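You operate a simulated robot arm through the tools that you are given. There is no shell and no other tool. Be economical: measure what you need, move in short steps, check, and stop when the job is done.

Carry out the task below with a simulated two-armed robot. There is one attempt and no reset: what you move stays moved.

## Task
On the folding table, fold the yellow cloth in half.

Only the result counts: the job must be done as asked and must still hold three seconds after the hand-in. Knocking over, shifting, dropping, spilling or breaking anything else fails it. Flat cloth is picked up by pressing the open fingertips on it (5 to 10 N) and closing them slowly along it; thin cloth reads only 2 to 8 mm in the jaws.

## Robot
Two 7-joint arms with two-finger parallel grippers on one trunk, on a base that drives. Base frame: it is fixed to the floor where the robot stands at the start and does not move with it; the origin is under the middle of the robot, x ahead of it, y to its left, z up. Lengths are in m, angles in degrees, forces in N, time in s.
The left shoulder is at the start at [0.1, 0.174, 1.107], the right one opposite. With the tool pointing down near the work surface each hand reaches from about 0.1 to 0.72 m from the robot's upright axis, wherever it stands, measured 20 degrees to its own side. Places, roughly: folding table [1.3, 2.5, 0.7]; yellow cloth [1.25, 2.75, 0.75]. Payload 3.6 kg a hand.
The TCP of each hand is the grasp point between the finger pads, 0.03 m short of the fingertips. In the tool frame z runs along the fingers and y along their closing line. Largest opening 0.11 m; finger width 0.02, thickness 0.01; the body of the gripper, 0.048 by 0.112 m, starts 0.055 m behind the TCP.
Orientation is that of the tool frame in the base frame, as [roll, pitch, yaw] about the fixed x, y, z axes, in that order (R = Rz(yaw) Ry(pitch) Rx(roll)). With the fingers straight down and closing along the base's y, the tool's x points along the base's -x, its y along +y and its z along -z.

## Interface
- The arms move only by the tool send_rows. It takes "left_rows", "right_rows" or both (then of equal length, played together; a hand with none holds still); each is a list that holds one entry, the list of rows, each a list of 6 numbers: the shift along the base's x, y, z in units of 30 mm (1.0 is 30 mm), then the turn, a rotation vector about the base's x, y, z in units of 6 degrees (1.0 is 6 degrees). In form: [[[tx, ty, tz, wx, wy, wz], ...]]. A call has 1 to 10 rows; each row shifts and turns the commanded pose from where the row before left it. "left_claw" and "right_claw" are, for a hand that has rows, the opening in per cent of the stroke, from 0 (shut) to 100 (fully open), set as the call begins (left out, the last holds). A call with a number of a shift or a turn outside -1 to 1 is refused whole. A row lasts 0.2 s, in which the tool goes at most 0.05 m and 8.6 degrees; a call with a longer step from one row to the next is refused whole, and so is a gripper value outside its range. A pose out of reach is approached as far as the arm can. The call stops where the force on the tool passes 40 N (or 10 N more than at its start, if that is more) or the arm is blocked; 0.2 s more then pass. Each finger travels about 0.153 m/s and halts on what it meets, pressing with about 40 N; the grip force reading is that of the motor and also rises with nothing between the fingers. The clock runs only during rows and for 0.2 s after the last one: add rows that do not move to give the fingers time. The reply holds the time, the measured pose of the TCP, the force on the tool along the base axes, the opening and the grip force, in the units named above and with some noise, with the torque about the TCP (base axes, N m) and any sound that the robot's microphone picked up, and new pictures: "show" is both (left out), scene, wrist or none (wrist: the cameras of the hands that moved).
- Cameras (640 x 400 px; columns grow to the right, rows downward): "scene" is now at [0.1992, -0.0052, 1.2745]; the picture's right is [-0.04, -1.00, 0.00], its down [-0.64, 0.03, -0.77] and it looks along [0.77, -0.03, -0.64] (base axes); focal length 255 px, centre (320, 200). "left" rides on the left gripper at [0.073, -0.017, -0.103] in its tool frame; the picture's right is [0.23, 0.97, 0.00], its down [-0.76, 0.18, -0.62] and it looks along [-0.61, 0.14, 0.78] (tool axes); focal length 222 px, centre (320, 200). "right" rides on the right gripper at [0.072, 0.017, -0.103] in its tool frame; the picture's right is [-0.23, 0.97, 0.00], its down [-0.76, -0.18, -0.62] and it looks along [-0.61, -0.14, 0.78] (tool axes); focal length 222 px, centre (320, 200). There is no depth. A picture from a camera that has moved, and an enlarged one, comes with that camera's place and axes in the base frame and with its lens.
- move_column(by): slides the trunk up (or, below 0, down) by that many m; the arms and the scene camera ride with it, the base frame stays. It gives what a move gives, with no picture.
- steer(legs): drives the robot by 1 to 6 legs, each [ahead, left, turn to the left] in m, m and degrees, along the robot's own axes; the way and the turn of a leg run together, so that a leg with both is an arc; at most 1.5 m and 180 degrees a leg. The arms and the cameras ride along, it lands a little off, and it stops where it bumps. It gives what a move gives, and a new picture of the scene camera.
- turn_head(pan, tilt): turns the head with the scene camera to pan (to the left, within 86 degrees either way) and tilt (down, from -29 to 69), counted from straight ahead of the robot. It gives what a move gives, and a new picture of the scene camera.
- zoom(camera, box): a new picture of the part [left, top, right, bottom] of that camera's present view, enlarged. It takes no simulated time.
- sign_off(): hands the job in; it is judged then, once.

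Go step by step. Nothing tells you exact positions but the pictures and the camera data: compare them with the known pose of the tool, close in by small moves and look again before you grip or let go. The budget is 135 turns and 274 pictures, counting those below and the enlarged ones. Unless the task says otherwise, let go and move clear before handing in, and close with one line.

The tools are called after "Emit:" as a command line: name --argument value ..., lists and objects as JSON in quotes. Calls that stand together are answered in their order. send_rows: Moves the arms, as the interface text tells. Its arguments: {"type":"object","properties":{"left_rows":{"type":"array","items":{"type":"array","items":{"type":"array","items":{"type":"number"}}}},"left_claw":{"type":"number"},"right_rows":{"type":"array","items":{"type":"array","items":{"type":"array","items":{"type":"number"}}}},"right_claw":{"type":"number"},"show":{"type":"string","enum":["both","scene","wrist","none"]}},"required":[]} The other tools are called the same way: move_column (by) slides the trunk up or down; steer (legs) drives the base; turn_head (pan, tilt) turns the head that bears the scene camera; zoom (camera, box) takes an enlarged picture of a part of a camera's view; sign_off () hands the job in.

At the start:

```text
clock: 0.0
left_tool_pos: [0.4681, 0.2022, 0.8745]
left_ee_rot: [-180.0, -0.1, -179.9]
left_ft_force: [-0.9, 0.0, 0.4]
left_torque: [0.02, -0.03, 0.01]
left_opening: 0.1098
left_grip_force: 0.1
right_tool_pos: [0.3901, -0.1321, 0.9407]
right_ee_rot: [-180.0, -0.2, -180.0]
right_ft_force: [-0.4, -0.5, -0.3]
right_torque: [-0.03, 0.0, 0.01]
right_opening: 0.1101
right_grip_force: 0.0
trunk travel left (down, up): [-0.225, 0.538]
robot x, y, heading: [0.001, 0.0009, -0.1]
head pan, tilt: [-2.4, 39.7]
```

scene: 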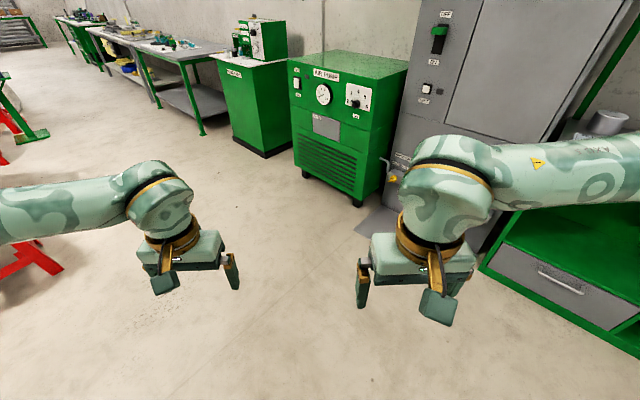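
right: 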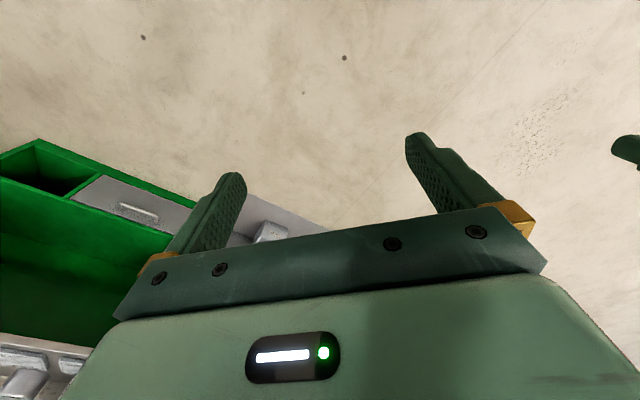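
left: 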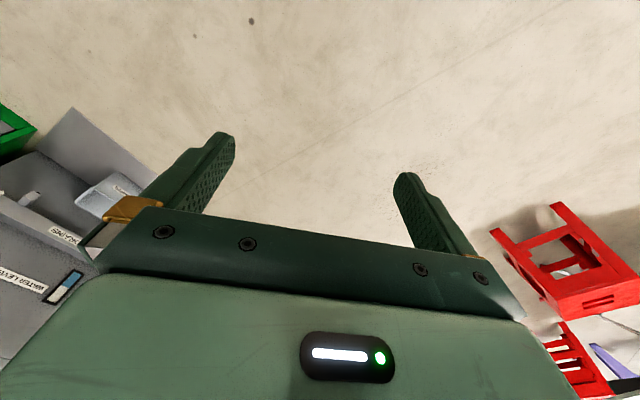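

The scene shows a workshop; the folding table is to my left ahead, around [1.3, 2.5]. I'll turn the head left to look.

Emit:
turn_head --pan 63 --tilt 20

```text
clock: 1.4
left_tool_pos: [0.4676, 0.2011, 0.8749]
left_ee_rot: [180.0, -0.1, -180.0]
left_ft_force: [-0.9, -0.4, 0.3]
left_torque: [-0.01, 0.01, 0.01]
left_opening: 0.11
left_grip_force: 0.1
right_tool_pos: [0.3903, -0.1318, 0.9409]
right_ee_rot: [180.0, -0.1, 180.0]
right_ft_force: [-0.3, 0.5, 1.1]
right_torque: [-0.01, 0.0, -0.03]
right_opening: 0.1099
right_grip_force: 0.0
trunk travel left (down, up): [-0.225, 0.538]
robot x, y, heading: [-0.0006, 0.0012, 0.0]
head pan, tilt: [63.0, 20.0]
camera scene: at [0.1564, 0.0813, 1.3054], right [0.89, -0.45, 0.0], down [-0.16, -0.3, -0.94], along [0.43, 0.84, -0.34], focal length 255 px, centre (320, 200)
```

scene: 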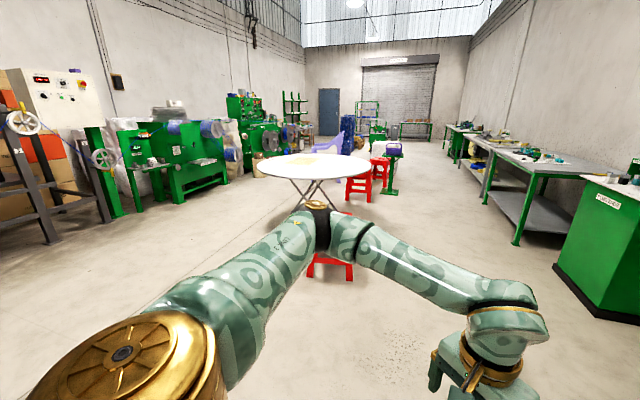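

The round folding table is ahead with red stools around it, and one stool sits on my direct way. I'll zoom in.

Emit:
zoom --camera "scene" --box '[220, 110, 460, 290]'

Emit:
turn_head --pan 80 --tilt 35

Emit:
turn_head --pan 35 --tilt 25

```text
2.22 times, centred on (340, 200) of scene
camera zoom: at [0.1564, 0.0813, 1.3054], right [0.89, -0.45, 0.0], down [-0.16, -0.3, -0.94], along [0.43, 0.84, -0.34], focal length 566 px, centre (276, 200)
```

zoom: 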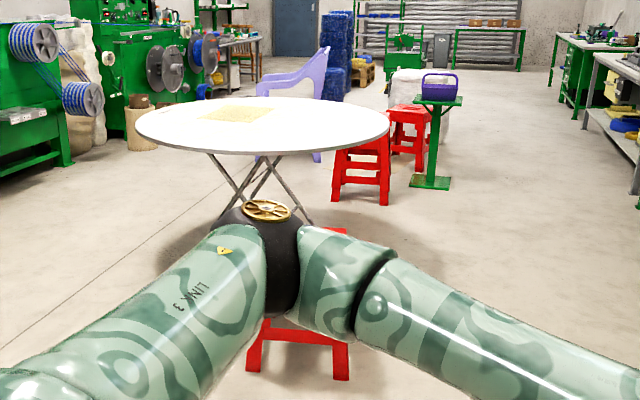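

```text
clock: 2.2
left_tool_pos: [0.4685, 0.2026, 0.8744]
left_ee_rot: [-180.0, -0.1, -179.9]
left_ft_force: [0.0, 1.8, -0.2]
left_torque: [0.0, -0.01, 0.01]
left_opening: 0.1099
left_grip_force: 0.1
right_tool_pos: [0.3899, -0.1313, 0.9411]
right_ee_rot: [180.0, -0.2, 180.0]
right_ft_force: [-0.9, -0.1, 0.2]
right_torque: [-0.01, 0.0, 0.0]
right_opening: 0.1102
right_grip_force: 0.0
trunk travel left (down, up): [-0.225, 0.538]
robot x, y, heading: [-0.0016, -0.0047, -0.0]
head pan, tilt: [80.0, 35.0]
camera scene: at [0.1294, 0.0851, 1.2817], right [0.98, -0.17, 0.0], down [-0.1, -0.56, -0.82], along [0.14, 0.81, -0.57], focal length 255 px, centre (320, 200)
```

scene: 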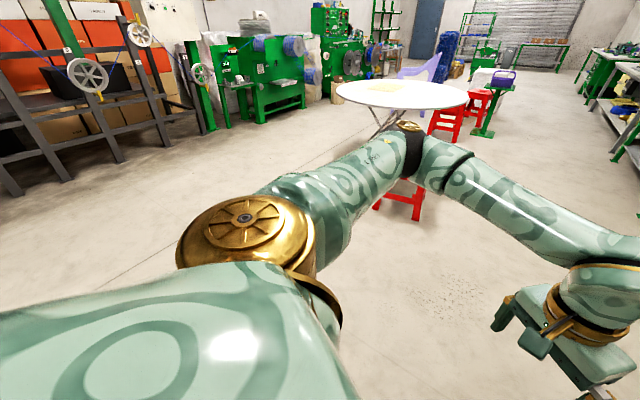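

```text
clock: 3.3
left_tool_pos: [0.4687, 0.2027, 0.8748]
left_ee_rot: [180.0, -0.1, -179.9]
left_ft_force: [-0.5, -0.4, 0.0]
left_torque: [-0.02, 0.04, -0.02]
left_opening: 0.1101
left_grip_force: 0.2
right_tool_pos: [0.3894, -0.1325, 0.9405]
right_ee_rot: [180.0, -0.2, -179.9]
right_ft_force: [-0.3, -1.2, -0.9]
right_torque: [0.01, 0.02, 0.03]
right_opening: 0.1102
right_grip_force: 0.0
trunk travel left (down, up): [-0.225, 0.538]
robot x, y, heading: [-0.0021, 0.0007, -0.1]
head pan, tilt: [35.0, 25.0]
camera scene: at [0.1895, 0.0513, 1.2973], right [0.57, -0.82, 0.0], down [-0.35, -0.24, -0.91], along [0.74, 0.52, -0.42], focal length 255 px, centre (320, 200)
```

scene: 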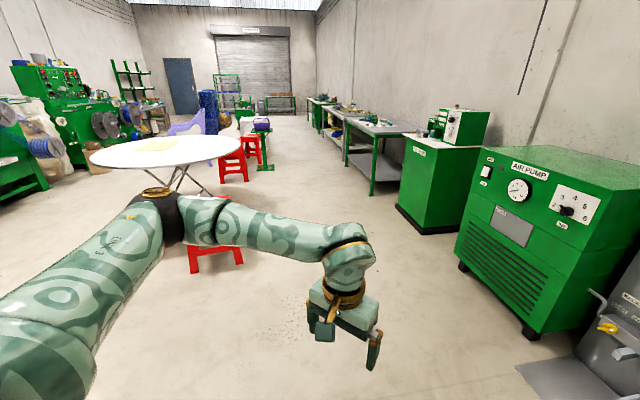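

The table is about 0.6 m in radius at ~[1.3, 2.5], with a stool at ~[1.0, 1.7]; the free side is -x/+y. I'll strafe left along x≈-0.1 and look at the table from there.

Emit:
steer --legs '[[-0.1, 1.4, 0], [0, 1.4, 0]]'

Emit:
turn_head --pan 0 --tilt 30

Emit:
turn_head --pan 50 --tilt 30

```text
clock: 16.9
left_tool_pos: [0.3324, 3.0244, 0.8757]
left_ee_rot: [-180.0, 0.0, -179.0]
left_ft_force: [0.7, -0.3, 0.9]
left_torque: [0.01, -0.02, 0.01]
left_opening: 0.1097
left_grip_force: 0.1
right_tool_pos: [0.2604, 2.6893, 0.9413]
right_ee_rot: [-180.0, -0.1, -179.1]
right_ft_force: [-0.2, -0.3, 0.1]
right_torque: [0.0, 0.0, 0.02]
right_opening: 0.1098
right_grip_force: 0.0
trunk travel left (down, up): [-0.225, 0.538]
robot x, y, heading: [-0.1302, 2.8147, 0.8]
head pan, tilt: [35.0, 25.0]
camera scene: at [0.0566, 2.869, 1.2973], right [0.59, -0.81, 0.0], down [-0.34, -0.25, -0.91], along [0.73, 0.53, -0.42], focal length 255 px, centre (320, 200)
```

scene: 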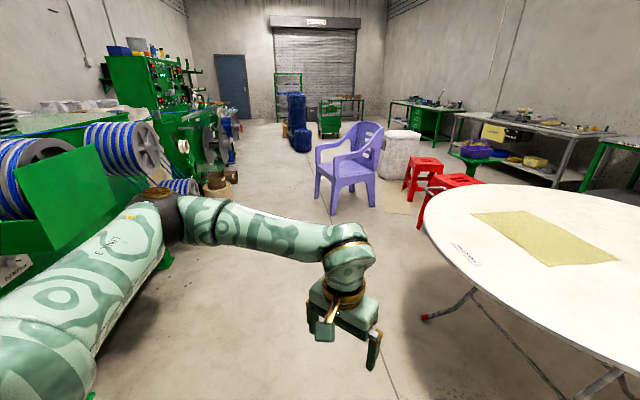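

```text
clock: 17.9
left_tool_pos: [0.3326, 3.0246, 0.8747]
left_ee_rot: [180.0, 0.1, -179.0]
left_ft_force: [0.1, -0.4, -0.6]
left_torque: [-0.02, 0.01, 0.0]
left_opening: 0.11
left_grip_force: 0.0
right_tool_pos: [0.259, 2.6883, 0.9412]
right_ee_rot: [179.9, 0.1, -179.1]
right_ft_force: [0.2, 0.1, -0.3]
right_torque: [0.0, 0.03, 0.0]
right_opening: 0.11
right_grip_force: 0.1
trunk travel left (down, up): [-0.225, 0.538]
robot x, y, heading: [-0.1347, 2.8164, 0.8]
head pan, tilt: [0.0, 30.0]
camera scene: at [0.0724, 2.8161, 1.2894], right [0.02, -1.0, 0.0], down [-0.5, -0.01, -0.87], along [0.87, 0.01, -0.5], focal length 255 px, centre (320, 200)
```

scene: 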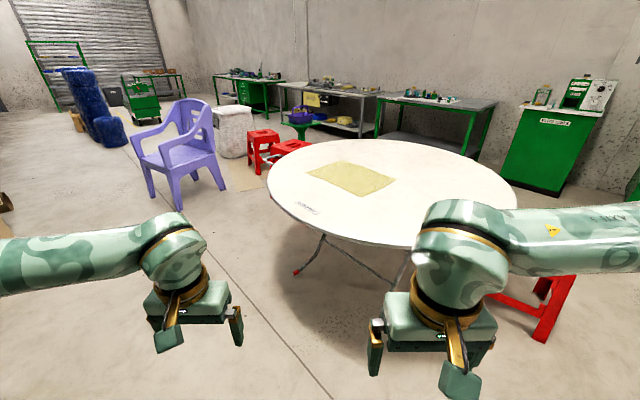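

```text
clock: 19.1
left_tool_pos: [0.3332, 3.0231, 0.8749]
left_ee_rot: [180.0, 0.0, -179.1]
left_ft_force: [0.7, 1.0, 0.2]
left_torque: [-0.02, -0.02, -0.01]
left_opening: 0.1101
left_grip_force: 0.1
right_tool_pos: [0.2597, 2.689, 0.9407]
right_ee_rot: [-180.0, -0.1, -179.0]
right_ft_force: [-0.9, 0.1, -1.3]
right_torque: [0.02, 0.02, 0.01]
right_opening: 0.1098
right_grip_force: 0.1
trunk travel left (down, up): [-0.225, 0.538]
robot x, y, heading: [-0.132, 2.8137, 0.8]
head pan, tilt: [50.0, 30.0]
camera scene: at [0.0391, 2.8848, 1.2894], right [0.78, -0.63, 0.0], down [-0.32, -0.39, -0.87], along [0.55, 0.67, -0.5], focal length 255 px, centre (320, 200)
```

scene: 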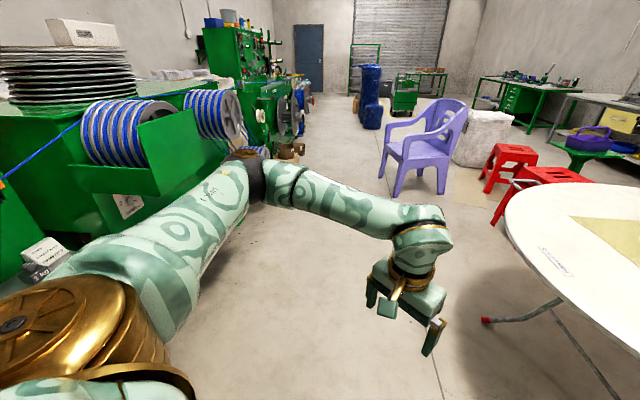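

The cloth is ~0.34 × 0.27 m, centre about [1.26, 2.68], long edge running along the 45° diagonal facing the (-1,+1) side. I'll look down to see how far my base sticks out ahead.

Emit:
turn_head --pan 0 --tilt 69

Emit:
turn_head --pan 10 --tilt 30

Emit:
zoom --camera "scene" --box '[260, 100, 580, 300]'

```text
clock: 20.3
left_tool_pos: [0.3327, 3.0233, 0.8757]
left_ee_rot: [-180.0, -0.1, -179.1]
left_ft_force: [0.5, -0.3, -0.4]
left_torque: [0.0, 0.0, 0.03]
left_opening: 0.1101
left_grip_force: 0.1
right_tool_pos: [0.2597, 2.6883, 0.9405]
right_ee_rot: [-180.0, 0.0, -179.1]
right_ft_force: [0.2, 0.6, 1.2]
right_torque: [0.02, -0.02, 0.03]
right_opening: 0.1099
right_grip_force: 0.1
trunk travel left (down, up): [-0.225, 0.538]
robot x, y, heading: [-0.1363, 2.814, 1.0]
head pan, tilt: [0.0, 68.8]
camera scene: at [0.0379, 2.8156, 1.238], right [0.02, -1.0, 0.0], down [-0.93, -0.01, -0.36], along [0.36, 0.01, -0.93], focal length 255 px, centre (320, 200)
```

scene: 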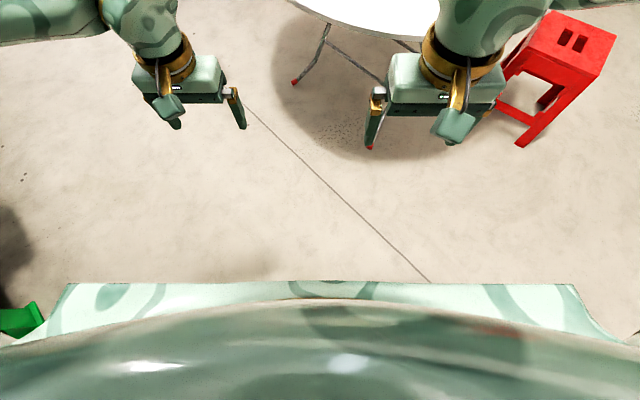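

```text
clock: 21.4
left_tool_pos: [0.3334, 3.0235, 0.8745]
left_ee_rot: [-180.0, 0.0, -179.1]
left_ft_force: [0.6, 0.0, -0.3]
left_torque: [-0.01, 0.0, -0.01]
left_opening: 0.1101
left_grip_force: 0.1
right_tool_pos: [0.2594, 2.6886, 0.9408]
right_ee_rot: [-180.0, -0.1, -179.0]
right_ft_force: [-0.9, -0.4, -0.4]
right_torque: [0.0, 0.0, 0.01]
right_opening: 0.11
right_grip_force: 0.1
trunk travel left (down, up): [-0.225, 0.538]
robot x, y, heading: [-0.1308, 2.8169, 1.0]
head pan, tilt: [10.0, 30.0]
camera scene: at [0.0708, 2.8317, 1.2893], right [0.19, -0.98, 0.0], down [-0.49, -0.09, -0.87], along [0.85, 0.16, -0.5], focal length 255 px, centre (320, 200)
```

scene: 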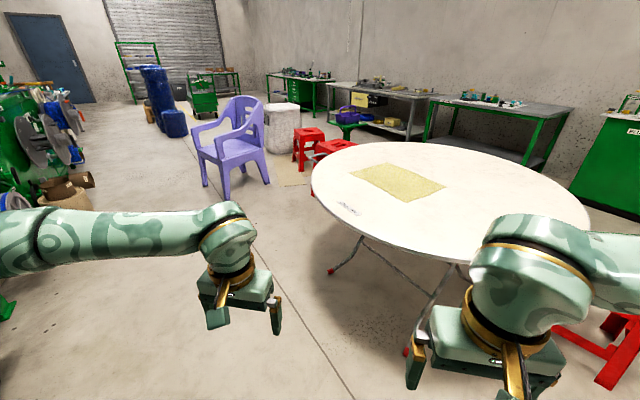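

```text
2.00 times, centred on (420, 200) of scene
camera zoom: at [0.0708, 2.8317, 1.2893], right [0.19, -0.98, 0.0], down [-0.49, -0.09, -0.87], along [0.85, 0.16, -0.5], focal length 510 px, centre (120, 200)
```

zoom: 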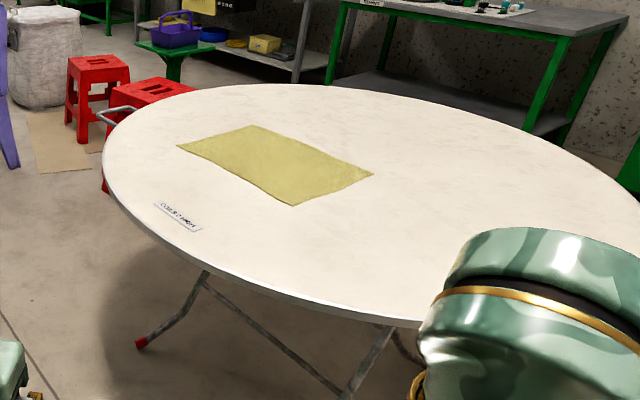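

My front reaches about 0.2 m ahead of the axis. I'll drive round to face the table along the cloth's short axis (heading -45°), stopping a bit short first.

Emit:
steer --legs '[[0, 0.58, 0], [0.68, 0, 0], [0, 0, -46]]'

Emit:
turn_head --pan 0 --tilt 45

```text
clock: 24.8
left_tool_pos: [0.341, 3.5784, 0.8769]
left_ee_rot: [179.7, 0.1, 178.6]
left_ft_force: [-0.5, -0.1, 0.4]
left_torque: [-0.01, -0.01, 0.04]
left_opening: 0.1101
left_grip_force: 0.1
right_tool_pos: [0.2563, 3.2492, 0.9401]
right_ee_rot: [179.7, -0.1, 179.1]
right_ft_force: [0.1, 1.4, 0.5]
right_torque: [0.02, 0.01, 0.01]
right_opening: 0.11
right_grip_force: 0.0
trunk travel left (down, up): [-0.225, 0.538]
robot x, y, heading: [-0.1316, 3.3907, -0.7]
head pan, tilt: [10.0, 30.0]
stopped in leg 1: the robot was blocked; the commanded pose is now the measured one
camera scene: at [0.0726, 3.3954, 1.2893], right [0.16, -0.99, -0.01], down [-0.5, -0.07, -0.87], along [0.85, 0.14, -0.5], focal length 255 px, centre (320, 200)
```

scene: 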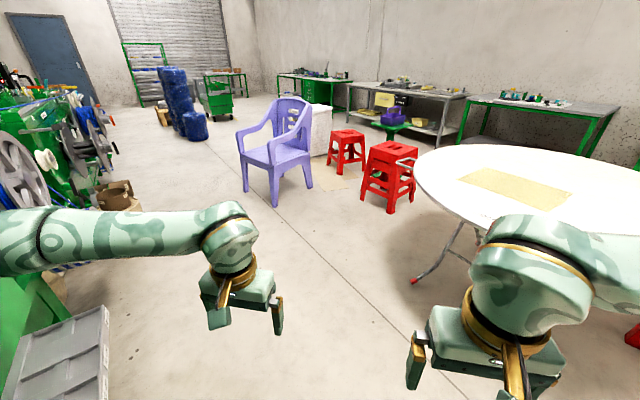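

```text
clock: 25.6
left_tool_pos: [0.3411, 3.5786, 0.8767]
left_ee_rot: [179.7, -0.1, 178.9]
left_ft_force: [-0.5, -0.3, 0.0]
left_torque: [-0.01, 0.0, 0.01]
left_opening: 0.1098
left_grip_force: 0.1
right_tool_pos: [0.258, 3.2494, 0.9384]
right_ee_rot: [179.6, -0.1, 179.3]
right_ft_force: [0.2, 0.3, 0.2]
right_torque: [0.05, -0.03, 0.05]
right_opening: 0.1104
right_grip_force: 0.1
trunk travel left (down, up): [-0.225, 0.538]
robot x, y, heading: [-0.1336, 3.3891, -0.9]
head pan, tilt: [0.0, 45.0]
camera scene: at [0.0659, 3.3796, 1.2663], right [-0.01, -1.0, -0.01], down [-0.71, 0.01, -0.71], along [0.71, 0.0, -0.71], focal length 255 px, centre (320, 200)
```

scene: 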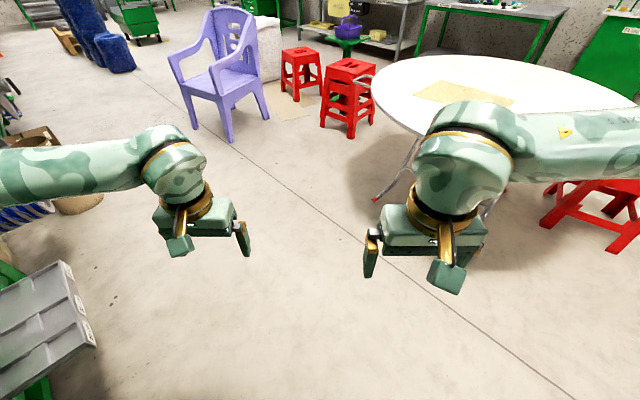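

I brushed something green on my left side. I'll back off to the right and check it.

Emit:
steer --legs '[[0, -0.1, 0]]'

Emit:
turn_head --pan 60 --tilt 50

```text
clock: 26.7
left_tool_pos: [0.3373, 3.4826, 0.8765]
left_ee_rot: [179.9, 0.1, 179.0]
left_ft_force: [0.3, -0.2, -0.1]
left_torque: [0.03, 0.01, -0.01]
left_opening: 0.1101
left_grip_force: 0.1
right_tool_pos: [0.2533, 3.1528, 0.9413]
right_ee_rot: [179.9, 0.0, 179.3]
right_ft_force: [0.1, 0.1, -0.6]
right_torque: [0.03, -0.03, 0.01]
right_opening: 0.1098
right_grip_force: 0.0
trunk travel left (down, up): [-0.225, 0.538]
robot x, y, heading: [-0.1375, 3.2888, -0.5]
head pan, tilt: [0.0, 45.0]
camera scene: at [0.0611, 3.2843, 1.2668], right [-0.01, -1.0, 0.0], down [-0.71, 0.01, -0.71], along [0.71, -0.01, -0.71], focal length 255 px, centre (320, 200)
```

scene: 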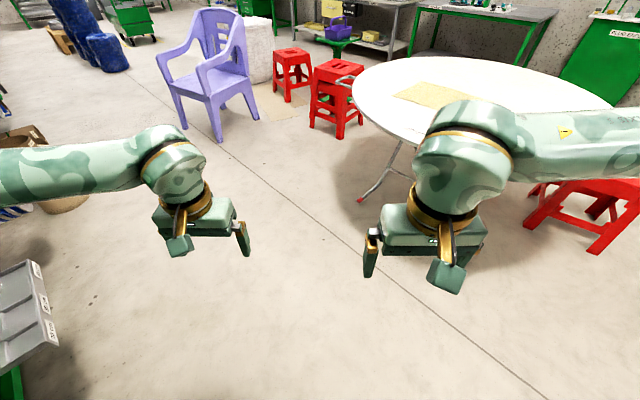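

```text
clock: 28.0
left_tool_pos: [0.3374, 3.4834, 0.8756]
left_ee_rot: [-179.9, 0.1, 179.0]
left_ft_force: [1.1, 0.4, -0.4]
left_torque: [-0.02, -0.01, 0.0]
left_opening: 0.11
left_grip_force: 0.0
right_tool_pos: [0.2545, 3.1528, 0.9423]
right_ee_rot: [180.0, 0.0, 179.2]
right_ft_force: [-0.2, -0.1, 0.9]
right_torque: [-0.02, 0.01, 0.03]
right_opening: 0.1104
right_grip_force: 0.1
trunk travel left (down, up): [-0.225, 0.538]
robot x, y, heading: [-0.1342, 3.287, -0.8]
head pan, tilt: [60.0, 50.0]
camera scene: at [0.0192, 3.3528, 1.2599], right [0.86, -0.51, 0.0], down [-0.39, -0.66, -0.64], along [0.33, 0.55, -0.77], focal length 255 px, centre (320, 200)
```

scene: 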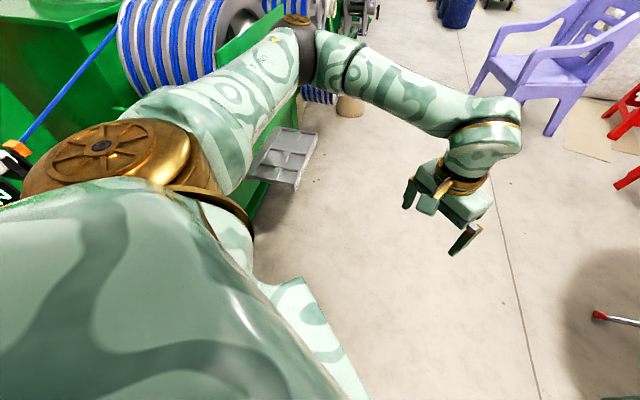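

The machine appears undisturbed. I'll move away from it ahead-right, turn to -45°, then check the view.

Emit:
steer --legs '[[0.3, -0.12, 0], [0, 0, -45]]'

Emit:
turn_head --pan 20 --tilt 35

```text
clock: 32.2
left_tool_pos: [0.6344, 2.9676, 0.8758]
left_ee_rot: [179.9, 0.2, 133.7]
left_ft_force: [0.3, -0.7, -0.2]
left_torque: [0.06, 0.03, -0.01]
left_opening: 0.1096
left_grip_force: 0.1
right_tool_pos: [0.341, 2.7941, 0.9412]
right_ee_rot: [-180.0, 0.0, 134.0]
right_ft_force: [-0.2, 0.4, 1.0]
right_torque: [-0.01, -0.03, 0.03]
right_opening: 0.1099
right_grip_force: 0.1
trunk travel left (down, up): [-0.225, 0.538]
robot x, y, heading: [0.1681, 3.1663, -46.1]
head pan, tilt: [60.0, 50.0]
camera scene: at [0.3187, 3.1008, 1.2599], right [0.24, -0.97, 0.0], down [-0.74, -0.18, -0.64], along [0.62, 0.16, -0.77], focal length 255 px, centre (320, 200)
```

scene: 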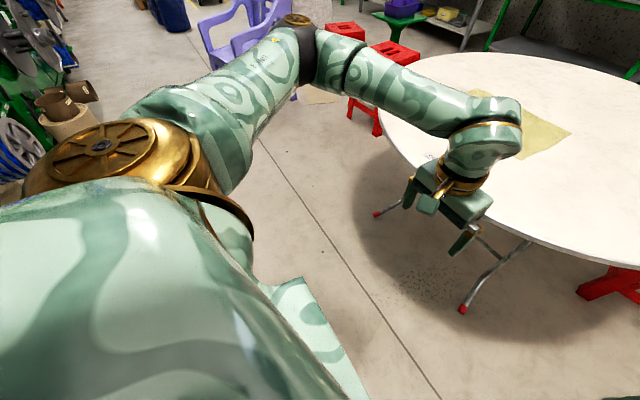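

```text
clock: 33.3
left_tool_pos: [0.634, 2.9693, 0.8742]
left_ee_rot: [-179.9, 0.1, 133.8]
left_ft_force: [0.6, 0.2, 0.2]
left_torque: [-0.02, -0.02, 0.01]
left_opening: 0.1098
left_grip_force: 0.1
right_tool_pos: [0.3405, 2.7947, 0.942]
right_ee_rot: [-180.0, 0.1, 134.0]
right_ft_force: [0.6, 0.3, 0.7]
right_torque: [-0.02, 0.01, 0.0]
right_opening: 0.1098
right_grip_force: 0.0
trunk travel left (down, up): [-0.225, 0.538]
robot x, y, heading: [0.1643, 3.1645, -46.0]
head pan, tilt: [20.0, 35.0]
camera scene: at [0.3233, 3.0438, 1.2816], right [-0.44, -0.9, 0.0], down [-0.52, 0.25, -0.82], along [0.74, -0.36, -0.57], focal length 255 px, centre (320, 200)
```

scene: 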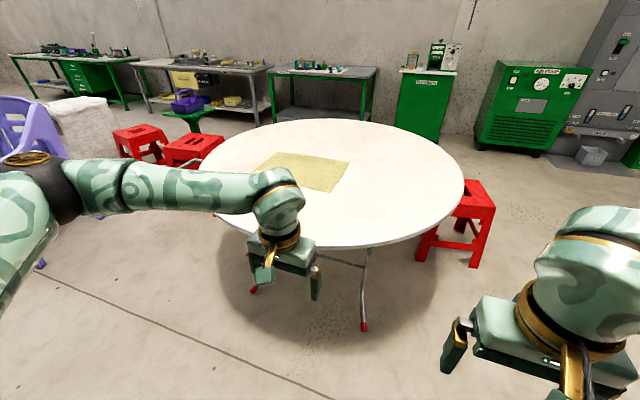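

Estimates agree. I'll strafe left and come nearer to the table, stopping 0.15 m short.

Emit:
steer --legs '[[0, 0.43, 0], [0.25, 0, 0.8]]'

Emit:
turn_head --pan 0 --tilt 55

```text
clock: 37.3
left_tool_pos: [1.1168, 3.0911, 0.8757]
left_ee_rot: [-179.9, 0.1, 134.3]
left_ft_force: [0.2, 0.3, 0.1]
left_torque: [-0.02, -0.02, 0.01]
left_opening: 0.11
left_grip_force: 0.0
right_tool_pos: [0.8251, 2.9132, 0.9421]
right_ee_rot: [-180.0, -0.1, 134.7]
right_ft_force: [0.4, -0.5, -0.2]
right_torque: [0.0, 0.01, 0.02]
right_opening: 0.11
right_grip_force: 0.1
trunk travel left (down, up): [-0.225, 0.538]
robot x, y, heading: [0.6446, 3.2793, -45.4]
head pan, tilt: [20.0, 35.0]
camera scene: at [0.805, 3.1632, 1.2814], right [-0.43, -0.9, 0.0], down [-0.52, 0.25, -0.82], along [0.74, -0.35, -0.57], focal length 255 px, centre (320, 200)
```

scene: 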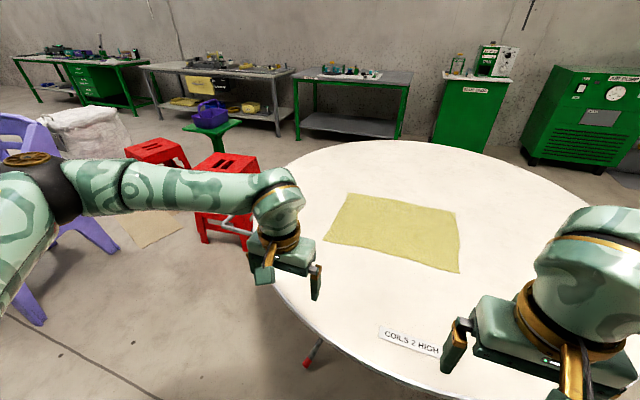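

```text
clock: 38.2
left_tool_pos: [1.1161, 3.0911, 0.8768]
left_ee_rot: [-179.9, 0.1, 134.3]
left_ft_force: [-0.3, -0.2, -0.3]
left_torque: [0.02, 0.02, -0.03]
left_opening: 0.1099
left_grip_force: 0.0
right_tool_pos: [0.8257, 2.9152, 0.942]
right_ee_rot: [180.0, 0.0, 134.7]
right_ft_force: [0.2, 0.1, 0.2]
right_torque: [-0.01, 0.04, -0.02]
right_opening: 0.11
right_grip_force: 0.0
trunk travel left (down, up): [-0.225, 0.538]
robot x, y, heading: [0.6505, 3.2853, -45.2]
head pan, tilt: [0.0, 55.0]
camera scene: at [0.7754, 3.1504, 1.2534], right [-0.71, -0.7, 0.0], down [-0.58, 0.58, -0.57], along [0.4, -0.41, -0.82], focal length 255 px, centre (320, 200)
```

scene: 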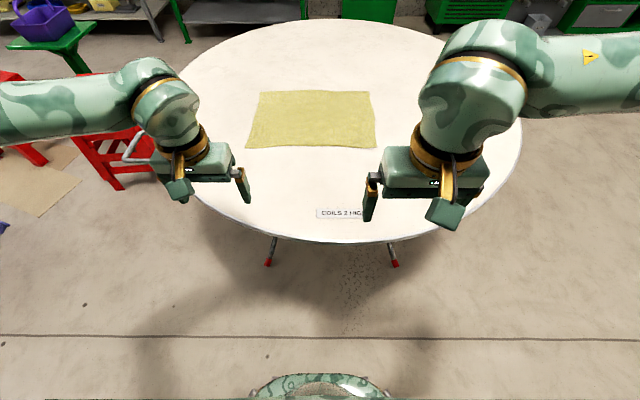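

Well aligned: table edge is ~0.42 m ahead of the axis, cloth near edge at 0.71. I'll creep 0.15 ahead.

Emit:
steer --legs '[[0.15, 0.02, 0]]'

Emit:
turn_head --pan 0 --tilt 62

```text
clock: 39.5
left_tool_pos: [1.2367, 2.9981, 0.8752]
left_ee_rot: [-179.9, 0.0, 134.4]
left_ft_force: [0.1, -0.8, -0.6]
left_torque: [0.03, 0.01, -0.01]
left_opening: 0.1101
left_grip_force: 0.1
right_tool_pos: [0.946, 2.8216, 0.9403]
right_ee_rot: [180.0, -0.1, 134.7]
right_ft_force: [0.8, -0.3, 0.0]
right_torque: [0.02, 0.01, -0.03]
right_opening: 0.11
right_grip_force: 0.0
trunk travel left (down, up): [-0.225, 0.538]
robot x, y, heading: [0.7634, 3.1977, -45.0]
head pan, tilt: [0.0, 55.0]
camera scene: at [0.8964, 3.0572, 1.2531], right [-0.71, -0.7, 0.0], down [-0.58, 0.58, -0.57], along [0.4, -0.41, -0.82], focal length 255 px, centre (320, 200)
```

scene: 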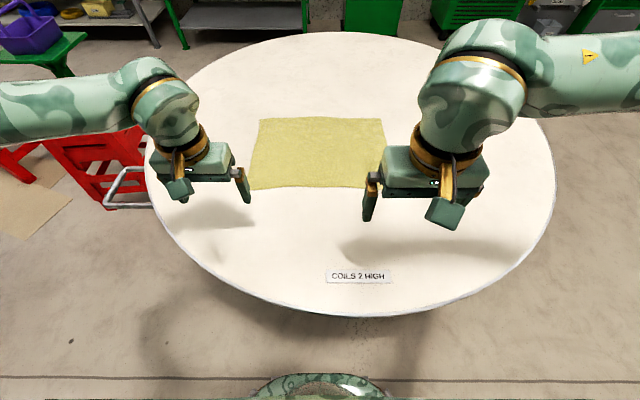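

```text
clock: 40.2
left_tool_pos: [1.2359, 3.0004, 0.8763]
left_ee_rot: [-179.9, 0.1, 134.4]
left_ft_force: [0.5, -0.2, 0.0]
left_torque: [-0.02, 0.01, -0.01]
left_opening: 0.1101
left_grip_force: 0.0
right_tool_pos: [0.9443, 2.8223, 0.9423]
right_ee_rot: [179.9, 0.0, 134.7]
right_ft_force: [-0.6, 0.5, -0.5]
right_torque: [0.0, -0.04, 0.0]
right_opening: 0.1101
right_grip_force: 0.1
trunk travel left (down, up): [-0.225, 0.538]
robot x, y, heading: [0.7657, 3.1936, -45.3]
head pan, tilt: [0.0, 62.0]
camera scene: at [0.8898, 3.0637, 1.2451], right [-0.71, -0.7, 0.0], down [-0.62, 0.63, -0.47], along [0.33, -0.33, -0.88], focal length 255 px, centre (320, 200)
```

scene: 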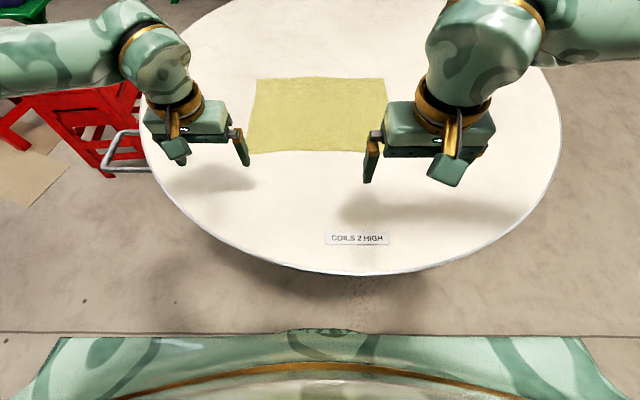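

Now the near edge is ~0.58 m ahead and far edge ~0.85 m. Plan: grip the two near corners, drag the cloth ~0.17 m nearer, then fold the corners over to the far edge. First, hover over the near corners with half-open fingers.

Emit:
send_rows --left_rows '[[[0.29, -0.7, -0.25, 0, 0, 0], [0.29, -0.7, -0.25, 0, 0, 0], [0.29, -0.7, -0.25, 0, 0, 0], [0.29, -0.7, -0.25, 0, 0, 0], [0.29, -0.7, -0.25, 0, 0, 0], [0.29, -0.7, -0.25, 0, 0, 0]]]' --right_rows '[[[0.805, -0.805, -0.61, 0, 0, 0], [0.805, -0.805, -0.61, 0, 0, 0], [0.805, -0.805, -0.61, 0, 0, 0], [0.805, -0.805, -0.61, 0, 0, 0], [0.805, -0.805, -0.61, 0, 0, 0], [0.805, -0.805, -0.61, 0, 0, 0]]]' --left_claw 50 --right_claw 50

```text
clock: 41.6
left_tool_pos: [1.2873, 2.8737, 0.8299]
left_ee_rot: [-179.9, -0.1, 134.5]
left_ft_force: [-0.7, 0.2, -0.1]
left_torque: [0.01, -0.01, 0.01]
left_opening: 0.0549
left_grip_force: 0.0
right_tool_pos: [1.0924, 2.6749, 0.8305]
right_ee_rot: [-179.9, 0.0, 134.8]
right_ft_force: [0.3, -0.2, 0.4]
right_torque: [0.02, 0.01, 0.04]
right_opening: 0.055
right_grip_force: 0.0
trunk travel left (down, up): [-0.225, 0.538]
robot x, y, heading: [0.7644, 3.1902, -45.1]
head pan, tilt: [0.0, 62.0]
camera scene: at [0.8906, 3.0627, 1.2448], right [-0.71, -0.7, 0.0], down [-0.62, 0.63, -0.47], along [0.33, -0.33, -0.88], focal length 255 px, centre (320, 200)
camera right: at [1.0547, 2.7379, 0.935], right [0.85, 0.52, 0.0], down [0.41, -0.67, 0.62], along [0.33, -0.53, -0.78], focal length 222 px, centre (320, 200)
camera left: at [1.2244, 2.9127, 0.9327], right [0.54, 0.84, 0.0], down [0.66, -0.42, 0.62], along [0.53, -0.34, -0.78], focal length 222 px, centre (320, 200)
```

scene: 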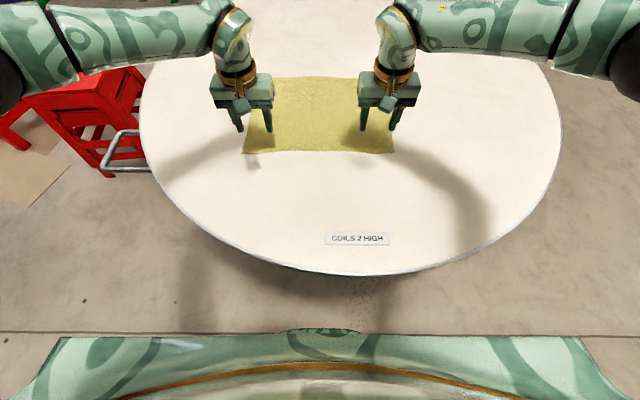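
right: 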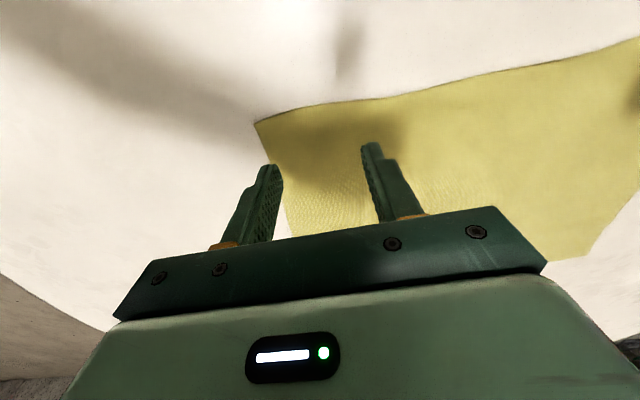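
left: 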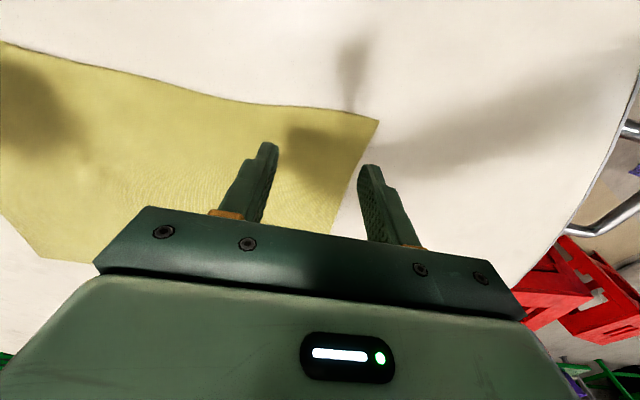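

The corners are at ~0.57 m ahead, ±0.185 lateral; fingers sit ~2 cm inside both edges. I'll descend gently.

Emit:
send_rows --left_rows '[[[-0.1, -0.1, -0.5, 0, 0, 0], [-0.1, -0.1, -0.5, 0, 0, 0], [0, 0, -0.3, 0, 0, 0], [0, 0, 0, 0, 0, 0]]]' --right_rows '[[[0, 0, -0.5, 0, 0, 0], [0, 0, -0.5, 0, 0, 0], [0, 0, -0.3, 0, 0, 0], [0, 0, 0, 0, 0, 0]]]' --show "wrist"

```text
clock: 42.6
left_tool_pos: [1.282, 2.8674, 0.7903]
left_ee_rot: [-180.0, 0.2, 134.4]
left_ft_force: [-0.9, 0.4, 0.1]
left_torque: [0.03, 0.02, 0.0]
left_opening: 0.0548
left_grip_force: 0.1
right_tool_pos: [1.0905, 2.6767, 0.7916]
right_ee_rot: [-179.9, -0.1, 134.7]
right_ft_force: [-0.5, -0.4, 0.1]
right_torque: [-0.01, 0.0, 0.01]
right_opening: 0.055
right_grip_force: 0.0
trunk travel left (down, up): [-0.225, 0.538]
robot x, y, heading: [0.7625, 3.1925, -45.1]
head pan, tilt: [0.0, 62.0]
camera right: at [1.0528, 2.7392, 0.8965], right [0.85, 0.52, 0.0], down [0.41, -0.67, 0.62], along [0.33, -0.53, -0.78], focal length 222 px, centre (320, 200)
camera left: at [1.2178, 2.9076, 0.8944], right [0.54, 0.84, 0.0], down [0.66, -0.42, 0.62], along [0.53, -0.34, -0.78], focal length 222 px, centre (320, 200)
```

right: 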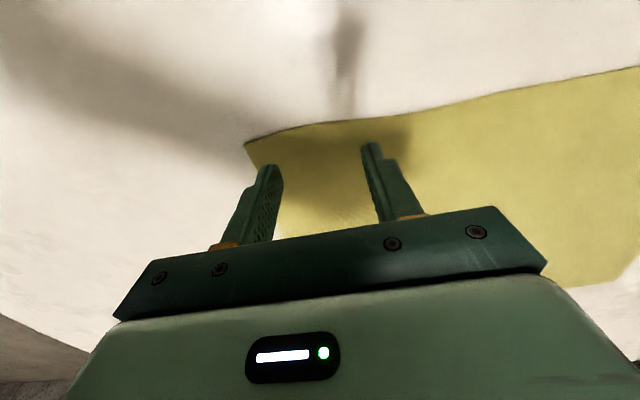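
left: 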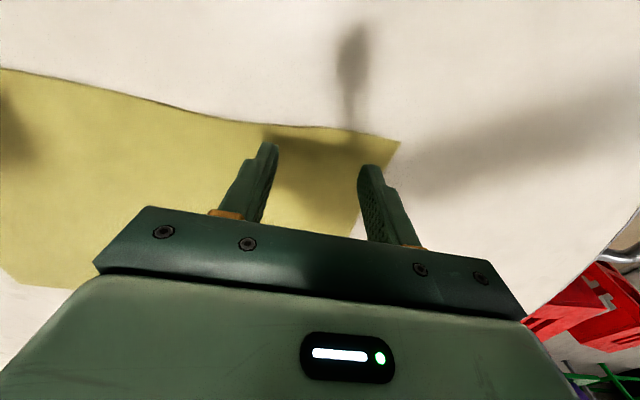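

Tips are about 1 cm above the cloth and close to its near edge. I'll shift 8 mm further in and descend to touch.

Emit:
send_rows --left_rows '[[[0.22, -0.22, -0.1, 0, 0, 0], [0, 0, -0.1, 0, 0, 0], [0, 0, -0.1, 0, 0, 0], [0, 0, 0, 0, 0, 0]]]' --right_rows '[[[0.22, -0.22, -0.1, 0, 0, 0], [0, 0, -0.1, 0, 0, 0], [0, 0, -0.1, 0, 0, 0], [0, 0, 0, 0, 0, 0]]]' --show "wrist"

```text
clock: 43.6
left_tool_pos: [1.2883, 2.8599, 0.7813]
left_ee_rot: [-180.0, 0.1, 134.4]
left_ft_force: [-0.3, 0.1, 0.5]
left_torque: [-0.03, 0.01, -0.01]
left_opening: 0.055
left_grip_force: 0.1
right_tool_pos: [1.0965, 2.6689, 0.7839]
right_ee_rot: [180.0, 0.1, 134.7]
right_ft_force: [0.4, -0.8, -0.5]
right_torque: [-0.01, -0.02, 0.01]
right_opening: 0.055
right_grip_force: 0.0
trunk travel left (down, up): [-0.225, 0.538]
robot x, y, heading: [0.7644, 3.192, -45.4]
head pan, tilt: [0.0, 62.0]
camera right: at [1.059, 2.7329, 0.8874], right [0.85, 0.52, 0.0], down [0.41, -0.67, 0.62], along [0.33, -0.53, -0.78], focal length 222 px, centre (320, 200)
camera left: at [1.225, 2.9009, 0.8854], right [0.54, 0.84, 0.0], down [0.66, -0.42, 0.62], along [0.53, -0.34, -0.78], focal length 222 px, centre (320, 200)
```

right: 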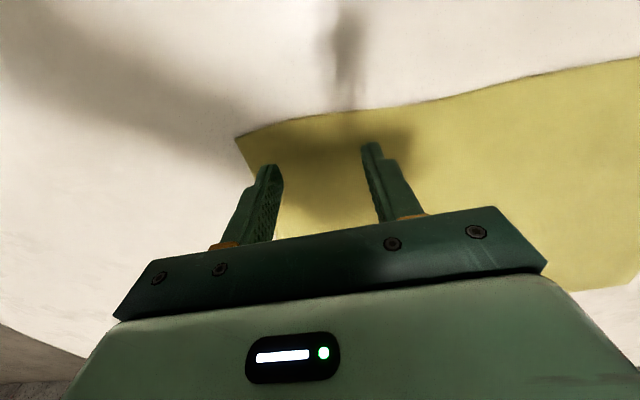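
left: 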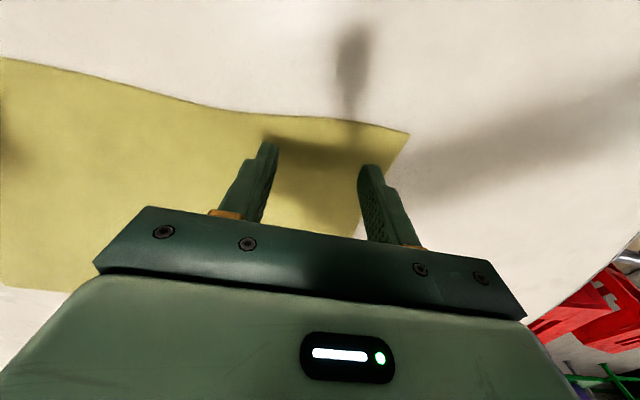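

No contact yet; continue down in small steps.

Emit:
send_rows --left_rows '[[[0, 0, -0.1, 0, 0, 0], [0, 0, -0.1, 0, 0, 0], [0, 0, -0.1, 0, 0, 0], [0, 0, 0, 0, 0, 0]]]' --right_rows '[[[0, 0, -0.1, 0, 0, 0], [0, 0, -0.1, 0, 0, 0], [0, 0, -0.1, 0, 0, 0], [0, 0, 0, 0, 0, 0]]]' --show "wrist"

```text
clock: 44.6
left_tool_pos: [1.2886, 2.8606, 0.7731]
left_ee_rot: [-179.9, 0.0, 134.4]
left_ft_force: [0.3, 1.2, 0.4]
left_torque: [0.0, -0.01, -0.01]
left_opening: 0.0549
left_grip_force: 0.0
right_tool_pos: [1.097, 2.6711, 0.775]
right_ee_rot: [179.9, 0.0, 134.6]
right_ft_force: [0.1, -0.2, 0.5]
right_torque: [-0.03, 0.02, 0.01]
right_opening: 0.055
right_grip_force: 0.0
trunk travel left (down, up): [-0.225, 0.538]
robot x, y, heading: [0.7638, 3.1899, -45.4]
head pan, tilt: [0.0, 62.0]
camera right: at [1.0591, 2.7328, 0.8783], right [0.85, 0.52, 0.0], down [0.41, -0.67, 0.62], along [0.33, -0.53, -0.78], focal length 222 px, centre (320, 200)
camera left: at [1.2255, 2.9004, 0.8769], right [0.54, 0.84, 0.0], down [0.66, -0.42, 0.62], along [0.53, -0.34, -0.78], focal length 222 px, centre (320, 200)
```

right: 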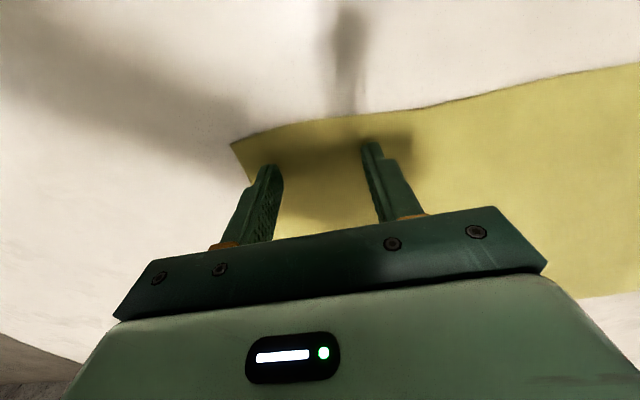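
left: 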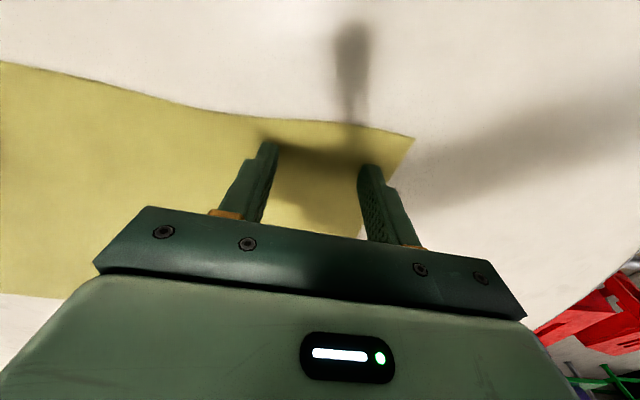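

Emit:
send_rows --left_rows '[[[0.1, -0.1, -0.1, 0, 0, 0], [0, 0, -0.1, 0, 0, 0], [0, 0, -0.1, 0, 0, 0], [0, 0, 0, 0, 0, 0]]]' --right_rows '[[[0.1, -0.1, -0.1, 0, 0, 0], [0, 0, -0.1, 0, 0, 0], [0, 0, -0.1, 0, 0, 0], [0, 0, 0, 0, 0, 0]]]' --show "wrist"

```text
clock: 45.7
left_tool_pos: [1.2932, 2.8562, 0.7717]
left_ee_rot: [-179.8, 0.9, 134.5]
left_ft_force: [-0.9, 0.8, 18.0]
left_torque: [0.45, -0.27, 0.06]
left_opening: 0.0549
left_grip_force: 0.0
right_tool_pos: [1.101, 2.6678, 0.771]
right_ee_rot: [179.9, 0.5, 134.6]
right_ft_force: [-1.5, 0.6, 16.8]
right_torque: [-0.25, 0.41, -0.04]
right_opening: 0.0551
right_grip_force: 0.1
trunk travel left (down, up): [-0.225, 0.538]
robot x, y, heading: [0.7678, 3.1927, -45.3]
head pan, tilt: [0.0, 62.0]
stopped in row 4 (left hand): the force on the tool passed its limit at 41 N (the readings are from after the stop); the commanded pose is now the measured one
camera right: at [1.0619, 2.7308, 0.8748], right [0.85, 0.52, 0.0], down [0.4, -0.66, 0.63], along [0.33, -0.53, -0.78], focal length 222 px, centre (320, 200)
camera left: at [1.2284, 2.8974, 0.8735], right [0.54, 0.84, -0.01], down [0.65, -0.41, 0.63], along [0.53, -0.34, -0.77], focal length 222 px, centre (320, 200)
```

right: 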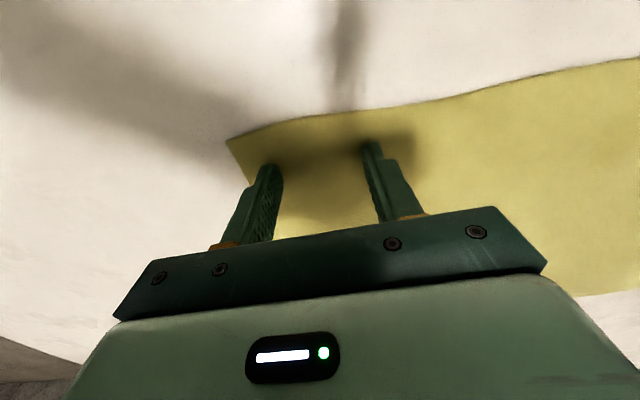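
left: 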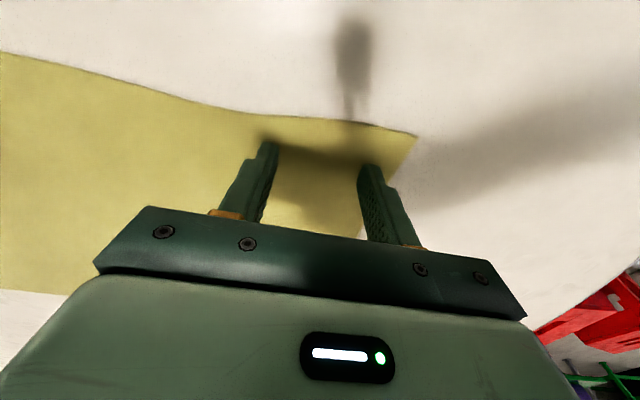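

Contact at table-top tip height ~0.741. I'll ease to ~8 N and begin closing in increments.

Emit:
send_rows --left_rows '[[[0, 0, 0.03, 0, 0, 0], [0, 0, 0, 0, 0, 0]]]' --right_rows '[[[0, 0, 0.03, 0, 0, 0], [0, 0, 0, 0, 0, 0]]]' --show "none"

Emit:
send_rows --left_rows '[[[0, 0, 0, 0, 0, 0]]]' --right_rows '[[[0, 0, 0, 0, 0, 0]]]' --left_claw 42 --right_claw 42 --show "none"

Emit:
send_rows --left_rows '[[[0, 0, 0, 0, 0, 0]]]' --right_rows '[[[0, 0, 0, 0, 0, 0]]]' --left_claw 34 --right_claw 34 --show "wrist"

```text
clock: 46.3
left_tool_pos: [1.2924, 2.8564, 0.7709]
left_ee_rot: [-179.8, 0.9, 134.5]
left_ft_force: [0.3, -2.5, 26.0]
left_torque: [0.49, -0.29, -0.01]
left_opening: 0.055
left_grip_force: 0.0
right_tool_pos: [1.0993, 2.6664, 0.7705]
right_ee_rot: [180.0, 0.5, 134.8]
right_ft_force: [3.0, 0.3, 17.8]
right_torque: [-0.24, 0.27, 0.01]
right_opening: 0.0546
right_grip_force: 0.1
trunk travel left (down, up): [-0.225, 0.538]
robot x, y, heading: [0.7666, 3.1935, -45.1]
head pan, tilt: [0.0, 62.0]
```

```text
clock: 46.7
left_tool_pos: [1.2921, 2.8564, 0.7722]
left_ee_rot: [-179.8, 0.8, 134.4]
left_ft_force: [1.5, -3.5, 28.4]
left_torque: [0.38, -0.27, -0.05]
left_opening: 0.0457
left_grip_force: 0.1
right_tool_pos: [1.0994, 2.666, 0.7715]
right_ee_rot: [179.9, 0.4, 134.8]
right_ft_force: [2.5, 0.6, 18.6]
right_torque: [-0.22, 0.2, 0.01]
right_opening: 0.0454
right_grip_force: 0.0
trunk travel left (down, up): [-0.225, 0.538]
robot x, y, heading: [0.7643, 3.1939, -45.5]
head pan, tilt: [0.0, 62.0]
```

```text
clock: 47.1
left_tool_pos: [1.2908, 2.8564, 0.771]
left_ee_rot: [-179.8, 0.8, 134.5]
left_ft_force: [-0.8, -4.0, 29.1]
left_torque: [0.27, -0.16, -0.01]
left_opening: 0.0373
left_grip_force: 0.0
right_tool_pos: [1.0981, 2.6669, 0.771]
right_ee_rot: [179.9, 0.4, 134.8]
right_ft_force: [2.7, 2.4, 18.3]
right_torque: [-0.1, 0.17, -0.01]
right_opening: 0.0368
right_grip_force: 0.1
trunk travel left (down, up): [-0.225, 0.538]
robot x, y, heading: [0.7661, 3.19, -45.4]
head pan, tilt: [0.0, 62.0]
camera right: at [1.0612, 2.7309, 0.8749], right [0.85, 0.52, 0.0], down [0.41, -0.66, 0.63], along [0.33, -0.53, -0.78], focal length 222 px, centre (320, 200)
camera left: at [1.2279, 2.8978, 0.8735], right [0.54, 0.84, -0.01], down [0.66, -0.41, 0.63], along [0.53, -0.34, -0.77], focal length 222 px, centre (320, 200)
```

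right: 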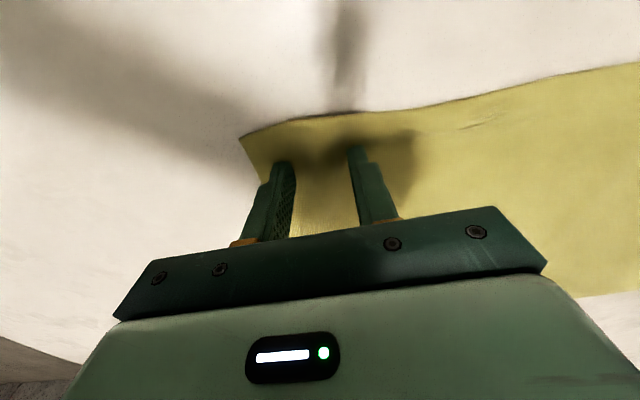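
left: 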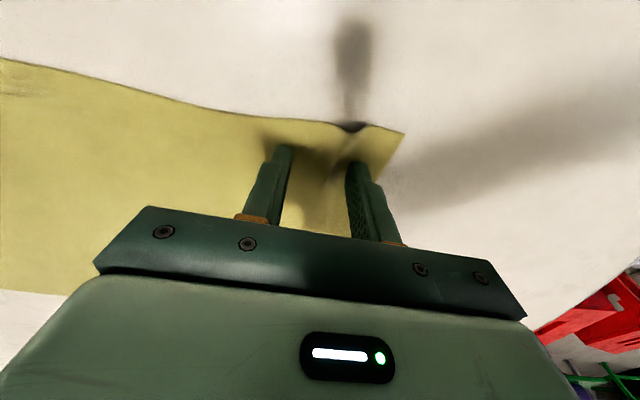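

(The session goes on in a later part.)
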